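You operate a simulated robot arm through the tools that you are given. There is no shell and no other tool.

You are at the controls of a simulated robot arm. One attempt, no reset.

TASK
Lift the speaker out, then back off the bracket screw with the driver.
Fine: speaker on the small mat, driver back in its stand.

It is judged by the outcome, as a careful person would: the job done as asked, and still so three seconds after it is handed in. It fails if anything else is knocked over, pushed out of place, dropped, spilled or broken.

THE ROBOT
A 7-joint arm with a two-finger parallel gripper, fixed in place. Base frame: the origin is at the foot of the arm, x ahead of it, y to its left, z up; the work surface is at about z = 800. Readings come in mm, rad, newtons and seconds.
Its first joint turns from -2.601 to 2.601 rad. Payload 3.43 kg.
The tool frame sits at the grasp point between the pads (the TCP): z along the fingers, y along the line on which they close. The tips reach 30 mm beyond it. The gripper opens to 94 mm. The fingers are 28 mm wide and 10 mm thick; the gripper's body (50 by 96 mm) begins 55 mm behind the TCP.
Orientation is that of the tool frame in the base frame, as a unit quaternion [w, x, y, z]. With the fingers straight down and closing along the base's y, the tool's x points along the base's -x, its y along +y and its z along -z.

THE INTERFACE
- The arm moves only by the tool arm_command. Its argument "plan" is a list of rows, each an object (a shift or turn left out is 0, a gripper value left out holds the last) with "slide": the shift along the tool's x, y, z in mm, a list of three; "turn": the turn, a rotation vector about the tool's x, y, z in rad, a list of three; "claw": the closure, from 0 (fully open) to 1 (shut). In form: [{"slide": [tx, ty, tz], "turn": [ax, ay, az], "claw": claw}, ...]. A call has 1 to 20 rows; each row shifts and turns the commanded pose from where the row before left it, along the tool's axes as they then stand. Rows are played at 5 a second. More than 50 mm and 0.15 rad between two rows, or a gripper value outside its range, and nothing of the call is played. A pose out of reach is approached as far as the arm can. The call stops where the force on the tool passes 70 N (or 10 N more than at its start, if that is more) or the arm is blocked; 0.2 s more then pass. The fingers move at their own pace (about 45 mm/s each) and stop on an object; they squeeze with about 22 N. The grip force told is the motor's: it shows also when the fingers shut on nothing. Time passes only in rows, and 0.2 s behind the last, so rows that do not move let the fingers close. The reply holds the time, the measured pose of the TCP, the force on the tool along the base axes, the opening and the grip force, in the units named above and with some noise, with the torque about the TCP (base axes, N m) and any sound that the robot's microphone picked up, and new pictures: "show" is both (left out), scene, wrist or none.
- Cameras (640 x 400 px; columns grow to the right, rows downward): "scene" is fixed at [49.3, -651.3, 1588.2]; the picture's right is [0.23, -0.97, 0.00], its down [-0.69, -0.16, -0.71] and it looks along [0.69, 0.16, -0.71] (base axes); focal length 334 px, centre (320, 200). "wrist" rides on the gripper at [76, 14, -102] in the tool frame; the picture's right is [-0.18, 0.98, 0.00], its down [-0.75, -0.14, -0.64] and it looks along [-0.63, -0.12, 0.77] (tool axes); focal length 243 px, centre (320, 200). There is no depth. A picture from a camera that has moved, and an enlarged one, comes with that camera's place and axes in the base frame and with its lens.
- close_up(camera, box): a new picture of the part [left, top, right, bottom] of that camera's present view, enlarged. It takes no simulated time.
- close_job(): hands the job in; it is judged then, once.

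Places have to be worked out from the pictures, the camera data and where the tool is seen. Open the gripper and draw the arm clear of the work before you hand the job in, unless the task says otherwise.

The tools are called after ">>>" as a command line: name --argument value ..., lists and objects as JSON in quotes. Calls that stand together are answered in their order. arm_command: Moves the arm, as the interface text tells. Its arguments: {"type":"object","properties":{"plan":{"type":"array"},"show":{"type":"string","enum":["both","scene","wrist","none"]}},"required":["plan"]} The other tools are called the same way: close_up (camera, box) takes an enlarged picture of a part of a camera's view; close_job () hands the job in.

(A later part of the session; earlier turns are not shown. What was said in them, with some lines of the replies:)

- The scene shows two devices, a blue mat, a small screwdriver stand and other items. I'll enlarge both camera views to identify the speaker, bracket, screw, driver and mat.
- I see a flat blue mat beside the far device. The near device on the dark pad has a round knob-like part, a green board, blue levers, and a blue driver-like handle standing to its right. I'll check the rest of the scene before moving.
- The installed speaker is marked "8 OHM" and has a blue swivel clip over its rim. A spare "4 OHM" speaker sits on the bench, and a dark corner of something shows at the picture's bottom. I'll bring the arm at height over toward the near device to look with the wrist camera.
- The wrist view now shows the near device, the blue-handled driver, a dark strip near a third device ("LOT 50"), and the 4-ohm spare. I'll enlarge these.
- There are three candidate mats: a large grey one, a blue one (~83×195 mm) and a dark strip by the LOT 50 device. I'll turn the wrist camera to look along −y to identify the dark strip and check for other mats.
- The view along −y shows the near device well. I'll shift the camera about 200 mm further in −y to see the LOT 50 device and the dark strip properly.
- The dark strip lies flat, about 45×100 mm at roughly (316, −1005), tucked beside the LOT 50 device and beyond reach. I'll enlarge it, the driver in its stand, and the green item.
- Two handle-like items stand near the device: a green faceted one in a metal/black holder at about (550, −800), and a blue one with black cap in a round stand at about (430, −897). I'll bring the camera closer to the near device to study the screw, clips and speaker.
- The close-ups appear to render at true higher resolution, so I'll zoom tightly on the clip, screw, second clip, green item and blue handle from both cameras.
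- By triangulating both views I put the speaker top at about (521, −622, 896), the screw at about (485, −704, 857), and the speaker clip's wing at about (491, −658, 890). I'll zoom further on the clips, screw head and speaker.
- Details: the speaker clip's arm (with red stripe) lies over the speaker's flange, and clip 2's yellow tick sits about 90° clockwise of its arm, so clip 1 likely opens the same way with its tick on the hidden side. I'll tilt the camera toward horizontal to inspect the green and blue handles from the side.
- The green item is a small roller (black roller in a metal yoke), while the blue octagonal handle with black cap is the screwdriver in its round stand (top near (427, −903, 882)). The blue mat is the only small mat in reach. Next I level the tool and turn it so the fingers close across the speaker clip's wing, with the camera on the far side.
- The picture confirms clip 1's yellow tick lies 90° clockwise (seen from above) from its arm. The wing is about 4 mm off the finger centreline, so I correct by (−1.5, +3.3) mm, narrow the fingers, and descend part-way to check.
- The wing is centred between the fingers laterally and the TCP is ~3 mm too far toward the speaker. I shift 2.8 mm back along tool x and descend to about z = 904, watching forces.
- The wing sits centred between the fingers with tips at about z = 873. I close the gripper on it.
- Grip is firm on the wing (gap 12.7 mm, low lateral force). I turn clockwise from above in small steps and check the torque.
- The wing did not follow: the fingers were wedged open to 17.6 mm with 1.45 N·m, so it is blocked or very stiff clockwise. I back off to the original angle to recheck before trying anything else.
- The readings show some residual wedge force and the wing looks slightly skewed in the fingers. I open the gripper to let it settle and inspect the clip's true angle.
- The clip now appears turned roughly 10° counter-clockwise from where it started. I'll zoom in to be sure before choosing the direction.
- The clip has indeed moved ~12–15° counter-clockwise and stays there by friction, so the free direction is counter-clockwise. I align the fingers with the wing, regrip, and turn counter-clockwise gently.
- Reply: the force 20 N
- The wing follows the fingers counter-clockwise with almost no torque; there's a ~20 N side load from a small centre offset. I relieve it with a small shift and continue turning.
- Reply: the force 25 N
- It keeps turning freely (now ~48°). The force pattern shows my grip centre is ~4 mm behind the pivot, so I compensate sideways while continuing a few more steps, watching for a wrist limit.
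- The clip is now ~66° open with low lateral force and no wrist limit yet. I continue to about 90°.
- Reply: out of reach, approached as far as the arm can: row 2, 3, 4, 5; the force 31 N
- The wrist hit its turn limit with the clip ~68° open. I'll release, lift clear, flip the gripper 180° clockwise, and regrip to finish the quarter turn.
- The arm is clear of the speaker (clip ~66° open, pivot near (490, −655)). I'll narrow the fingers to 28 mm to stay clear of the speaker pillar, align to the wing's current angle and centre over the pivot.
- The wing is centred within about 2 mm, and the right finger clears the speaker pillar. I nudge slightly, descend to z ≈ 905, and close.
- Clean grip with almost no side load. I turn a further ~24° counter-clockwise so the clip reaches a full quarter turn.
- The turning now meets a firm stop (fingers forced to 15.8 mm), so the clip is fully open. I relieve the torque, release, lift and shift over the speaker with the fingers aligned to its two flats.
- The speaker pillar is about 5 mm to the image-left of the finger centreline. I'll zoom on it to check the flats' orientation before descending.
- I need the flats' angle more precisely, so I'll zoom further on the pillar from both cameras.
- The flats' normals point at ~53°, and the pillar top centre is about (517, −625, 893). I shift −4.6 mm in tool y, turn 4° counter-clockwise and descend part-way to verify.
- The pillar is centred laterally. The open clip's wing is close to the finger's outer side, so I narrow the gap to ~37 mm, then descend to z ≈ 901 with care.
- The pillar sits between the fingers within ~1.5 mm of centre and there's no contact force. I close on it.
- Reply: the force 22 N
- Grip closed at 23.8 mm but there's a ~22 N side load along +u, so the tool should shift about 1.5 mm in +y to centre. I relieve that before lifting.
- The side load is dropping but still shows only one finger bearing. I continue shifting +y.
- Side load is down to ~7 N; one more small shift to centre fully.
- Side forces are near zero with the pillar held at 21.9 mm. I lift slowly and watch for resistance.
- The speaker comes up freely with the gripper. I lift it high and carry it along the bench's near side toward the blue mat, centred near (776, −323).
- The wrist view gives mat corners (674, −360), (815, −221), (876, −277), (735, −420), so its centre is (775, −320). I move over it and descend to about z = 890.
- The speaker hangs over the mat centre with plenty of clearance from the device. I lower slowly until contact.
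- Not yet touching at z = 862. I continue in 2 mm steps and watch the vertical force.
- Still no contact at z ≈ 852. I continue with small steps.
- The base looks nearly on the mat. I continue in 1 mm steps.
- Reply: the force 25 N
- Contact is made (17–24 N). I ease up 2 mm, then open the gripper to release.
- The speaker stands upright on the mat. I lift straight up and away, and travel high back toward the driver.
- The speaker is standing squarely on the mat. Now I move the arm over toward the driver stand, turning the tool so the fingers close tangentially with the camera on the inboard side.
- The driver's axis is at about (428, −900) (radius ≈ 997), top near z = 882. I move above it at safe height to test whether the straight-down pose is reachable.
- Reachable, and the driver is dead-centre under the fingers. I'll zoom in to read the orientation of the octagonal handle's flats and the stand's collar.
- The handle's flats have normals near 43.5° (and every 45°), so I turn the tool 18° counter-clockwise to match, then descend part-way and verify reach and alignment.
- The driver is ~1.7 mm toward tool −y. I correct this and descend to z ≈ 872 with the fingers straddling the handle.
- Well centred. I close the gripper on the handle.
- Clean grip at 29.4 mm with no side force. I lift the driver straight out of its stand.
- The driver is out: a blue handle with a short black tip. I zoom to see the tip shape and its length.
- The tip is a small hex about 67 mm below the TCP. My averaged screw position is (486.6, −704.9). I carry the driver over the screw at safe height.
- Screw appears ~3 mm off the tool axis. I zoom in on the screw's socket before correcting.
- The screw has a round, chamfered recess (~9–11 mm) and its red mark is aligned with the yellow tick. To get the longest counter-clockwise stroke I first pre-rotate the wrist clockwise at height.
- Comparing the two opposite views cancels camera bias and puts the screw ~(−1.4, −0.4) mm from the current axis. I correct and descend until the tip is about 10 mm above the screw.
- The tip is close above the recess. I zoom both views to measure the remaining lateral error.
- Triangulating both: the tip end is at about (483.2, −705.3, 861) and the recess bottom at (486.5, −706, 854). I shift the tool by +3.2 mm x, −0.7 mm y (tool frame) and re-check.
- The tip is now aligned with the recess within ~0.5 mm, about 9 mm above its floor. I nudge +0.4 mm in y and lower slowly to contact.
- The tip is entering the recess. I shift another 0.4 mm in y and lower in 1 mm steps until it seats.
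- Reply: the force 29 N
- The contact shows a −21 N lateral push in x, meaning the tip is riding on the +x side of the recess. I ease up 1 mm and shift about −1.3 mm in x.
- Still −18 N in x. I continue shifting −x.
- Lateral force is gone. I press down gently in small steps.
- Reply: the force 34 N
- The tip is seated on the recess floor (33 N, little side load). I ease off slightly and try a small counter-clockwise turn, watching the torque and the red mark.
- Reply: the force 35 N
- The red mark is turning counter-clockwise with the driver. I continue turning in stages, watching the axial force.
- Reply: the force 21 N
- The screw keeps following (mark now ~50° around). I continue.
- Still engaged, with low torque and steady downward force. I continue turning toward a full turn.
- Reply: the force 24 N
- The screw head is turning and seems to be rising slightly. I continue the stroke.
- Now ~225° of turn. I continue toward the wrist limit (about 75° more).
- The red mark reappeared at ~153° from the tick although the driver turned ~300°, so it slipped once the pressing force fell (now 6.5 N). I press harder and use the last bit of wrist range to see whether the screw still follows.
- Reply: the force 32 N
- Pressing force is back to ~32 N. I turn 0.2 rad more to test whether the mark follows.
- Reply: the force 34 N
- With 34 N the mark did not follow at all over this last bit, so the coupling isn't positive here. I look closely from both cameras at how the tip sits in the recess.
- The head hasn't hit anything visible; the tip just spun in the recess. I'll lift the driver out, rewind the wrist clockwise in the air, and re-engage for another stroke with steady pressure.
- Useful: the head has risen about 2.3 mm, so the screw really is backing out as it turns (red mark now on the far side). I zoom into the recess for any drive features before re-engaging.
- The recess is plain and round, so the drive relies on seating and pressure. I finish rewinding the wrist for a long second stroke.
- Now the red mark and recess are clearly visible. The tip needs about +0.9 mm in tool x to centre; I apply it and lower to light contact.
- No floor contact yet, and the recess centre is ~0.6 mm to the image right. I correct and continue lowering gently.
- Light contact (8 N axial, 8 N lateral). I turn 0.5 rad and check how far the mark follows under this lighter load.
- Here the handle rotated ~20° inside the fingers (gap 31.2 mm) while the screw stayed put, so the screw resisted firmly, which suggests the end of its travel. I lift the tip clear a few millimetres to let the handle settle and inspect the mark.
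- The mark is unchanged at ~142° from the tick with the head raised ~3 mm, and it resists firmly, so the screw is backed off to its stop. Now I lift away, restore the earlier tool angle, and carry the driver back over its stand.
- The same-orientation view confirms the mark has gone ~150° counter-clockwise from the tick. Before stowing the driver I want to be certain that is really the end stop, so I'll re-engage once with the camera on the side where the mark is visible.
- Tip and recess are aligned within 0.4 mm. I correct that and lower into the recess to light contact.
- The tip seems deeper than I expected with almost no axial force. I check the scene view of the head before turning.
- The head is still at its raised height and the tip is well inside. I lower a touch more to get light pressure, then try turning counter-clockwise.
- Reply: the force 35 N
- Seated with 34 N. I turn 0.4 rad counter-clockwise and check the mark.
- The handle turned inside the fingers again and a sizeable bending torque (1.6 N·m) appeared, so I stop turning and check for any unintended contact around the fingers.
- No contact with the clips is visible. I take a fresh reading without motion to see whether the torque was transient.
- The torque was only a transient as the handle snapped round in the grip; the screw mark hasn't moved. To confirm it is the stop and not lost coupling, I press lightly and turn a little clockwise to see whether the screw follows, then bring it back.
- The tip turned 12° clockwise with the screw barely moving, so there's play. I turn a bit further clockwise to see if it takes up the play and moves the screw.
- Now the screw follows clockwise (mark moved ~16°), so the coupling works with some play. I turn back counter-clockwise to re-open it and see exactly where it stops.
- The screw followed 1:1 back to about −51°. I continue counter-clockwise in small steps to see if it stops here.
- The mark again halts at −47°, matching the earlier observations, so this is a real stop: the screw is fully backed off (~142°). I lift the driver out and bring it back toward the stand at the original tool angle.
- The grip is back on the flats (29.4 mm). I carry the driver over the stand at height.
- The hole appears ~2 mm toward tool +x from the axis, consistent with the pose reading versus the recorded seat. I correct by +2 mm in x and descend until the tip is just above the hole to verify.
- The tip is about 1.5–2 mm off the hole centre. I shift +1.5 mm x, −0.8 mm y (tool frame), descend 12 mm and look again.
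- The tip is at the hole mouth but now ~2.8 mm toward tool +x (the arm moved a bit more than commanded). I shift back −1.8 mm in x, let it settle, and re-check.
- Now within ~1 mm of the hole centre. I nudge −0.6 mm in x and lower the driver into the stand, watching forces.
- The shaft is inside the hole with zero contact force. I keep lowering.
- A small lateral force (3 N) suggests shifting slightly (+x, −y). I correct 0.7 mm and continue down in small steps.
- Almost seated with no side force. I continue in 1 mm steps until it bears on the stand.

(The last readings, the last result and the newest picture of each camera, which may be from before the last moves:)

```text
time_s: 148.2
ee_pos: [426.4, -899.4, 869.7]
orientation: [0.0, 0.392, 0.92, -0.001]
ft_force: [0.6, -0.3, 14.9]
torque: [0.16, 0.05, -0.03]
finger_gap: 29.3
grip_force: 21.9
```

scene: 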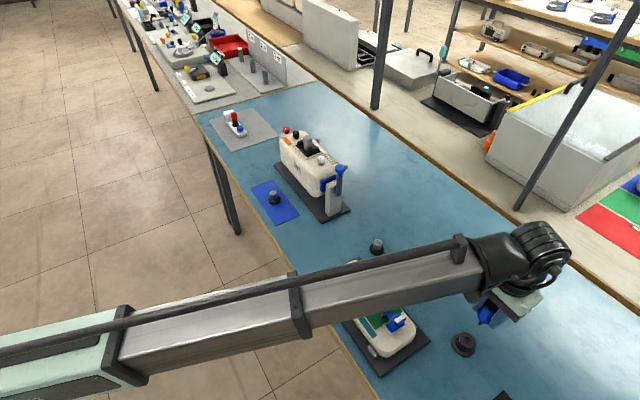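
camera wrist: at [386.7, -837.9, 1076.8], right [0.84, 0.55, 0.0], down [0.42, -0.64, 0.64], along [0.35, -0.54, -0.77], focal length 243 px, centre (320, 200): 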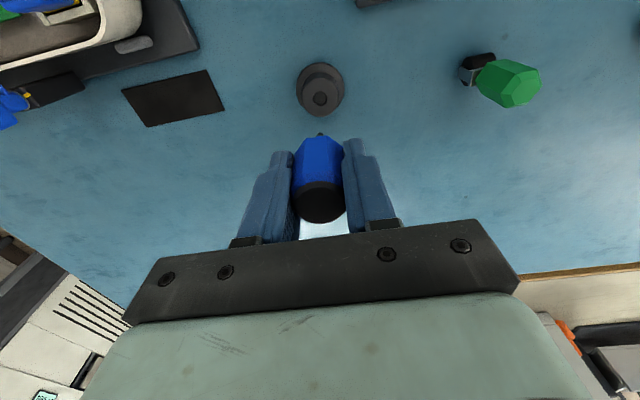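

It's seated (15 N at z ≈ 869.7, as expected). I ease slightly and open the gripper.

>>> arm_command --plan '[{"slide": [0, 0, -0.7]}, {"claw": 0.6}, {"claw": 0.5}, {"claw": 0.4}, {"claw": 0.4}]' --show "both"

>>> close_up --camera "wrist" --box '[260, 60, 400, 220]'

>>> close_up --camera "scene" --box '[440, 300, 500, 365]'

```text
time_s: 149.4
ee_pos: [427.1, -900.0, 869.2]
orientation: [0.001, 0.392, 0.92, 0.0]
ft_force: [0.2, 0.5, 0.1]
torque: [-0.04, 0.0, -0.03]
finger_gap: 56.8
grip_force: 0.1
camera wrist: at [385.9, -835.1, 971.8], right [0.84, 0.55, 0.0], down [0.42, -0.64, 0.64], along [0.35, -0.54, -0.77], focal length 243 px, centre (320, 200)
```

scene: 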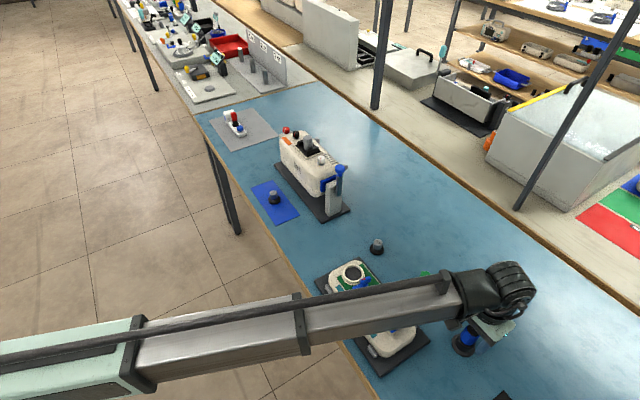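
wrist: 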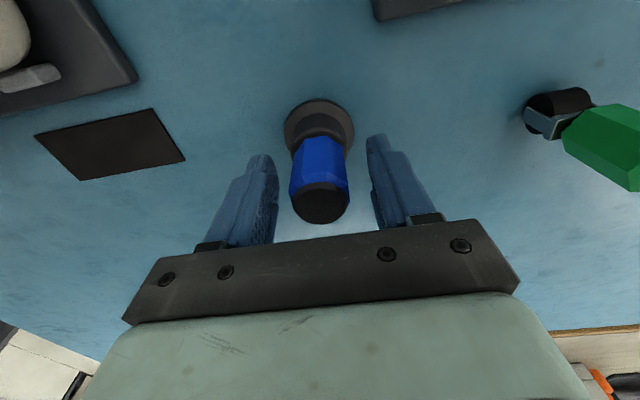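

```text
2.50 times, centred on (330, 140) of wrist
camera zoom: at [385.9, -835.1, 971.8], right [0.84, 0.55, 0.0], down [0.42, -0.64, 0.64], along [0.35, -0.54, -0.77], focal length 606 px, centre (295, 350)
```

zoom: 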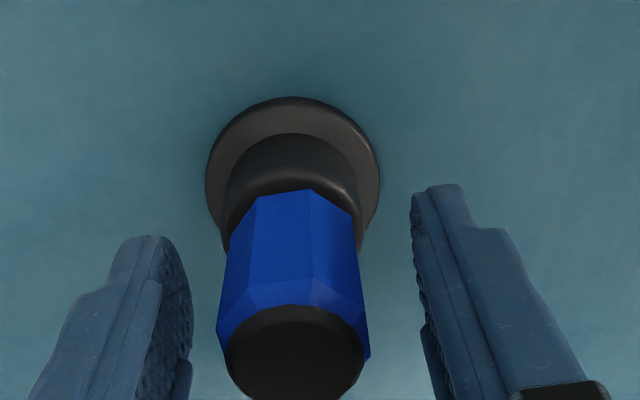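

```text
6.15 times, centred on (470, 332) of scene
camera zoom: at [49.3, -651.3, 1588.2], right [0.23, -0.97, 0.0], down [-0.69, -0.16, -0.71], along [0.69, 0.16, -0.71], focal length 2056 px, centre (-603, -615)
```

zoom: 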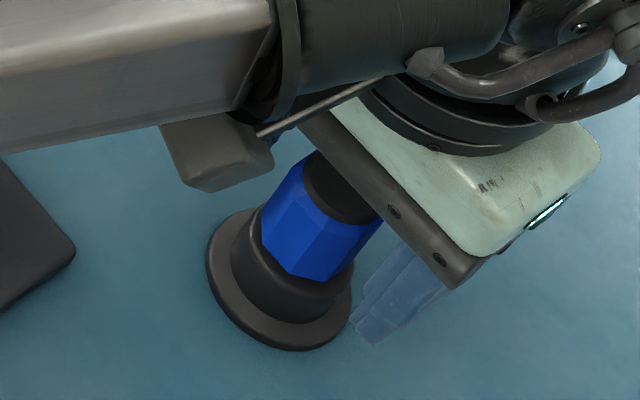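

The driver stands upright in its stand. I lift straight up clear of it and back the arm away.

>>> arm_command --plan '[{"slide": [0, 0, -10]}, {"slide": [0, 0, -20]}, {"slide": [0, 0, -35]}, {"slide": [0, 0, -40]}, {"slide": [0, 0, -40]}, {"slide": [0, 0, -40]}, {"slide": [30, -10, 0]}, {"slide": [35, 0, 0]}, {"slide": [35, 0, 0]}, {"slide": [35, 0, 0]}, {"slide": [35, 0, 0]}, {"slide": [35, 0, 0], "claw": 0.2}]' --show "both"

>>> close_up --camera "scene" --box '[320, 240, 500, 380]'

>>> close_up --camera "scene" --box '[440, 310, 500, 365]'

```text
time_s: 152.0
ee_pos: [277.4, -759.1, 1051.9]
orientation: [-0.001, 0.391, 0.92, 0.0]
ft_force: [0.6, 0.3, 0.5]
torque: [0.03, -0.01, 0.02]
finger_gap: 75.4
grip_force: 0.1
camera wrist: at [236.3, -694.4, 1154.9], right [0.84, 0.55, 0.0], down [0.42, -0.64, 0.64], along [0.35, -0.54, -0.77], focal length 243 px, centre (320, 200)
```

scene: 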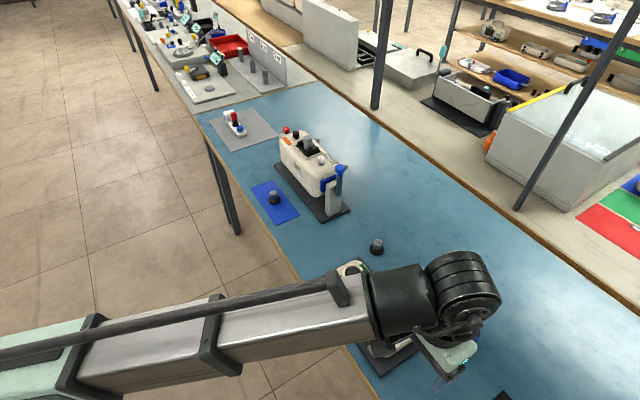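
wrist: 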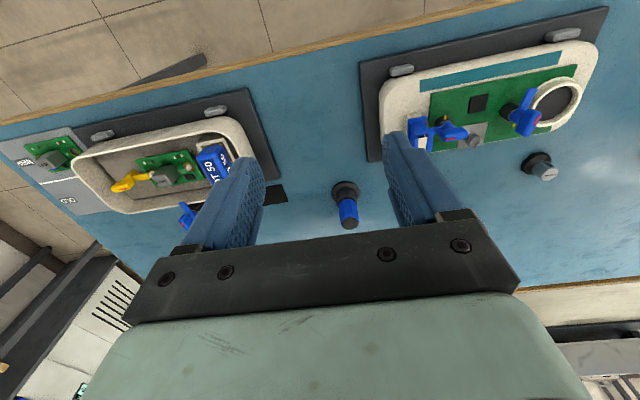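

```text
2.86 times, centred on (410, 310) of scene
camera zoom: at [49.3, -651.3, 1588.2], right [0.23, -0.97, 0.0], down [-0.69, -0.16, -0.71], along [0.69, 0.16, -0.71], focal length 954 px, centre (63, -114)
```

zoom: 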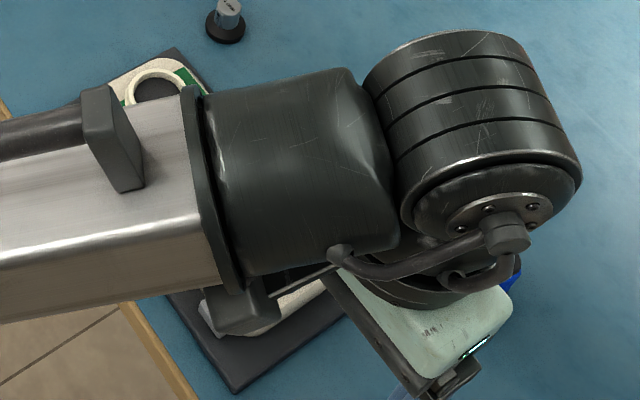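

```text
7.27 times, centred on (470, 338) of scene
camera zoom: at [49.3, -651.3, 1588.2], right [0.23, -0.97, 0.0], down [-0.69, -0.16, -0.71], along [0.69, 0.16, -0.71], focal length 2430 px, centre (-771, -800)
```

zoom: 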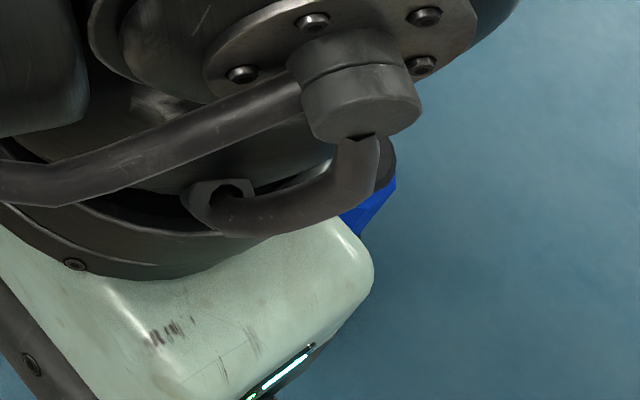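

The arm hides the scene view here, so I retract it further inboard, away from the bench items, and check everything.

>>> arm_command --plan '[{"slide": [10.4, 41, 0]}, {"slide": [10.4, 41, 0]}, {"slide": [10.4, 41, 0]}, {"slide": [10.4, 41, 0]}, {"slide": [10.4, 41, 0]}, {"slide": [10.4, 41, 0]}, {"slide": [10.4, 41, 0]}, {"slide": [10.4, 41, 0]}, {"slide": [10.4, 41, 0]}, {"slide": [10.4, 41, 0], "claw": 0.0}, {}]' --show "both"

>>> close_up --camera "scene" --box '[310, 225, 500, 385]'

>>> close_up --camera "scene" --box '[440, 310, 500, 365]'

>>> close_up --camera "scene" --box '[345, 255, 415, 325]'

>>> close_up --camera "scene" --box '[240, 165, 320, 235]'

```text
time_s: 154.4
ee_pos: [501.5, -399.2, 1053.2]
orientation: [-0.001, 0.392, 0.92, 0.0]
ft_force: [0.3, -0.2, 0.5]
torque: [0.0, -0.01, 0.01]
finger_gap: 94.1
grip_force: 0.1
camera wrist: at [460.5, -334.2, 1156.5], right [0.84, 0.55, 0.0], down [0.42, -0.64, 0.64], along [0.35, -0.54, -0.77], focal length 243 px, centre (320, 200)
```

scene: 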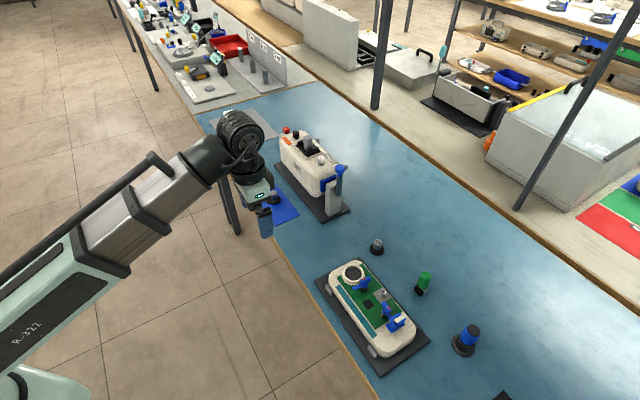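
wrist: 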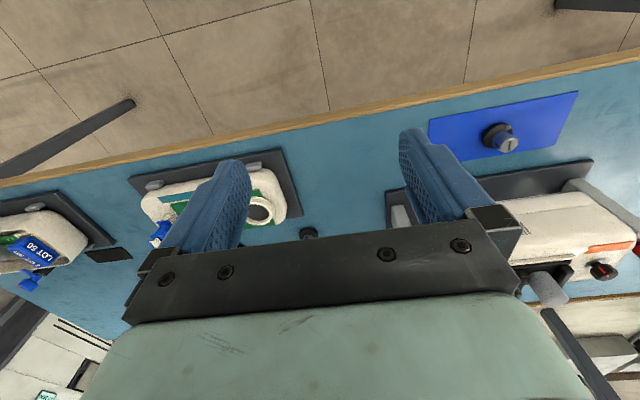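

```text
2.50 times, centred on (405, 305) of scene
camera zoom: at [49.3, -651.3, 1588.2], right [0.23, -0.97, 0.0], down [-0.69, -0.16, -0.71], along [0.69, 0.16, -0.71], focal length 835 px, centre (108, -62)
```

zoom: 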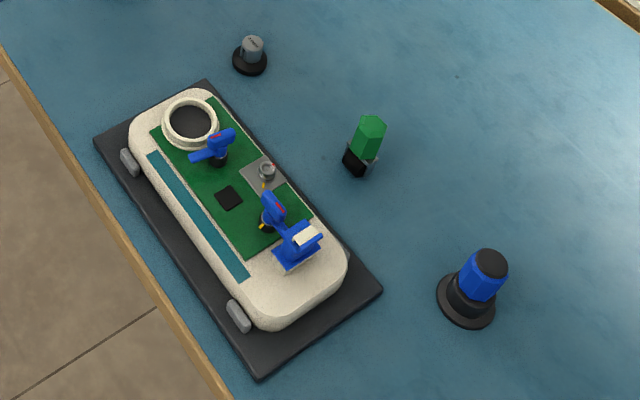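

```text
7.27 times, centred on (470, 338) of scene
camera zoom: at [49.3, -651.3, 1588.2], right [0.23, -0.97, 0.0], down [-0.69, -0.16, -0.71], along [0.69, 0.16, -0.71], focal length 2430 px, centre (-771, -800)
```

zoom: 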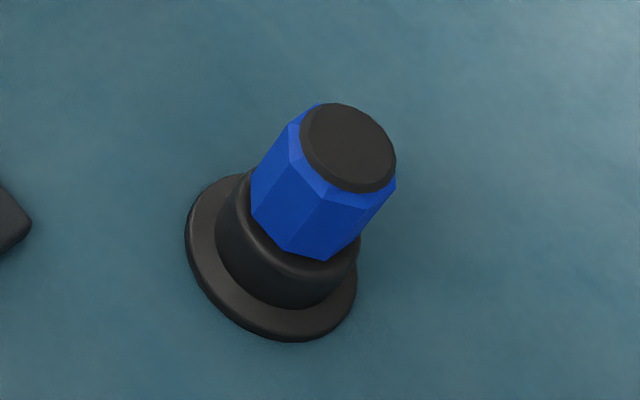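

```text
5.71 times, centred on (380, 290) of scene
camera zoom: at [49.3, -651.3, 1588.2], right [0.23, -0.97, 0.0], down [-0.69, -0.16, -0.71], along [0.69, 0.16, -0.71], focal length 1909 px, centre (-23, -314)
```

zoom: 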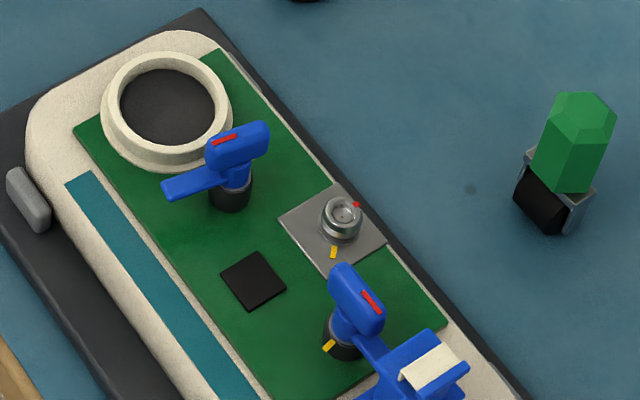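

```text
5.71 times, centred on (280, 200) of scene
camera zoom: at [49.3, -651.3, 1588.2], right [0.23, -0.97, 0.0], down [-0.69, -0.16, -0.71], along [0.69, 0.16, -0.71], focal length 1909 px, centre (549, 200)
```

zoom: 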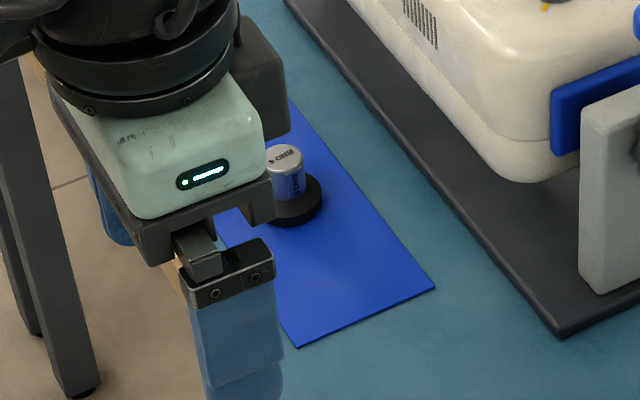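

Everything checks out. The driver is upright in its stand, the 8 Ω speaker stands on the blue mat, the clip is open, and the screw is backed off to its stop. The gripper is open and clear, and nothing else has moved, so I hand the job in.

>>> close_job

```text
The job is handed in.
```

I lifted the speaker out, backed off the bracket screw and put the driver back in its stand, then handed the job in. The result has not come back yet.

- **Speaker:** I swung its hold-down clip fully open. The 8 OHM speaker now stands upright near the middle of the blue mat. I took the blue one as "the small mat"; a smaller dark strip lies by the LOT 50 device, but it is out of reach. The clip is still open, since the task did not ask for it to be closed.
- **Screw:** It turned about 142° counter-clockwise and its head rose roughly 3 mm. It then stopped at the same angle each time I tried to go further, so I treated that as its end of travel. If more turns were expected, it would not give them.
- **Driver:** The driver tip fits loosely in the screw's round recess and slipped several times. The handle also twisted in the gripper twice, but the driver was not dropped. It is seated upright in its stand.

In the final pictures nothing else on the bench looked moved. The gripper is open and clear of the work.
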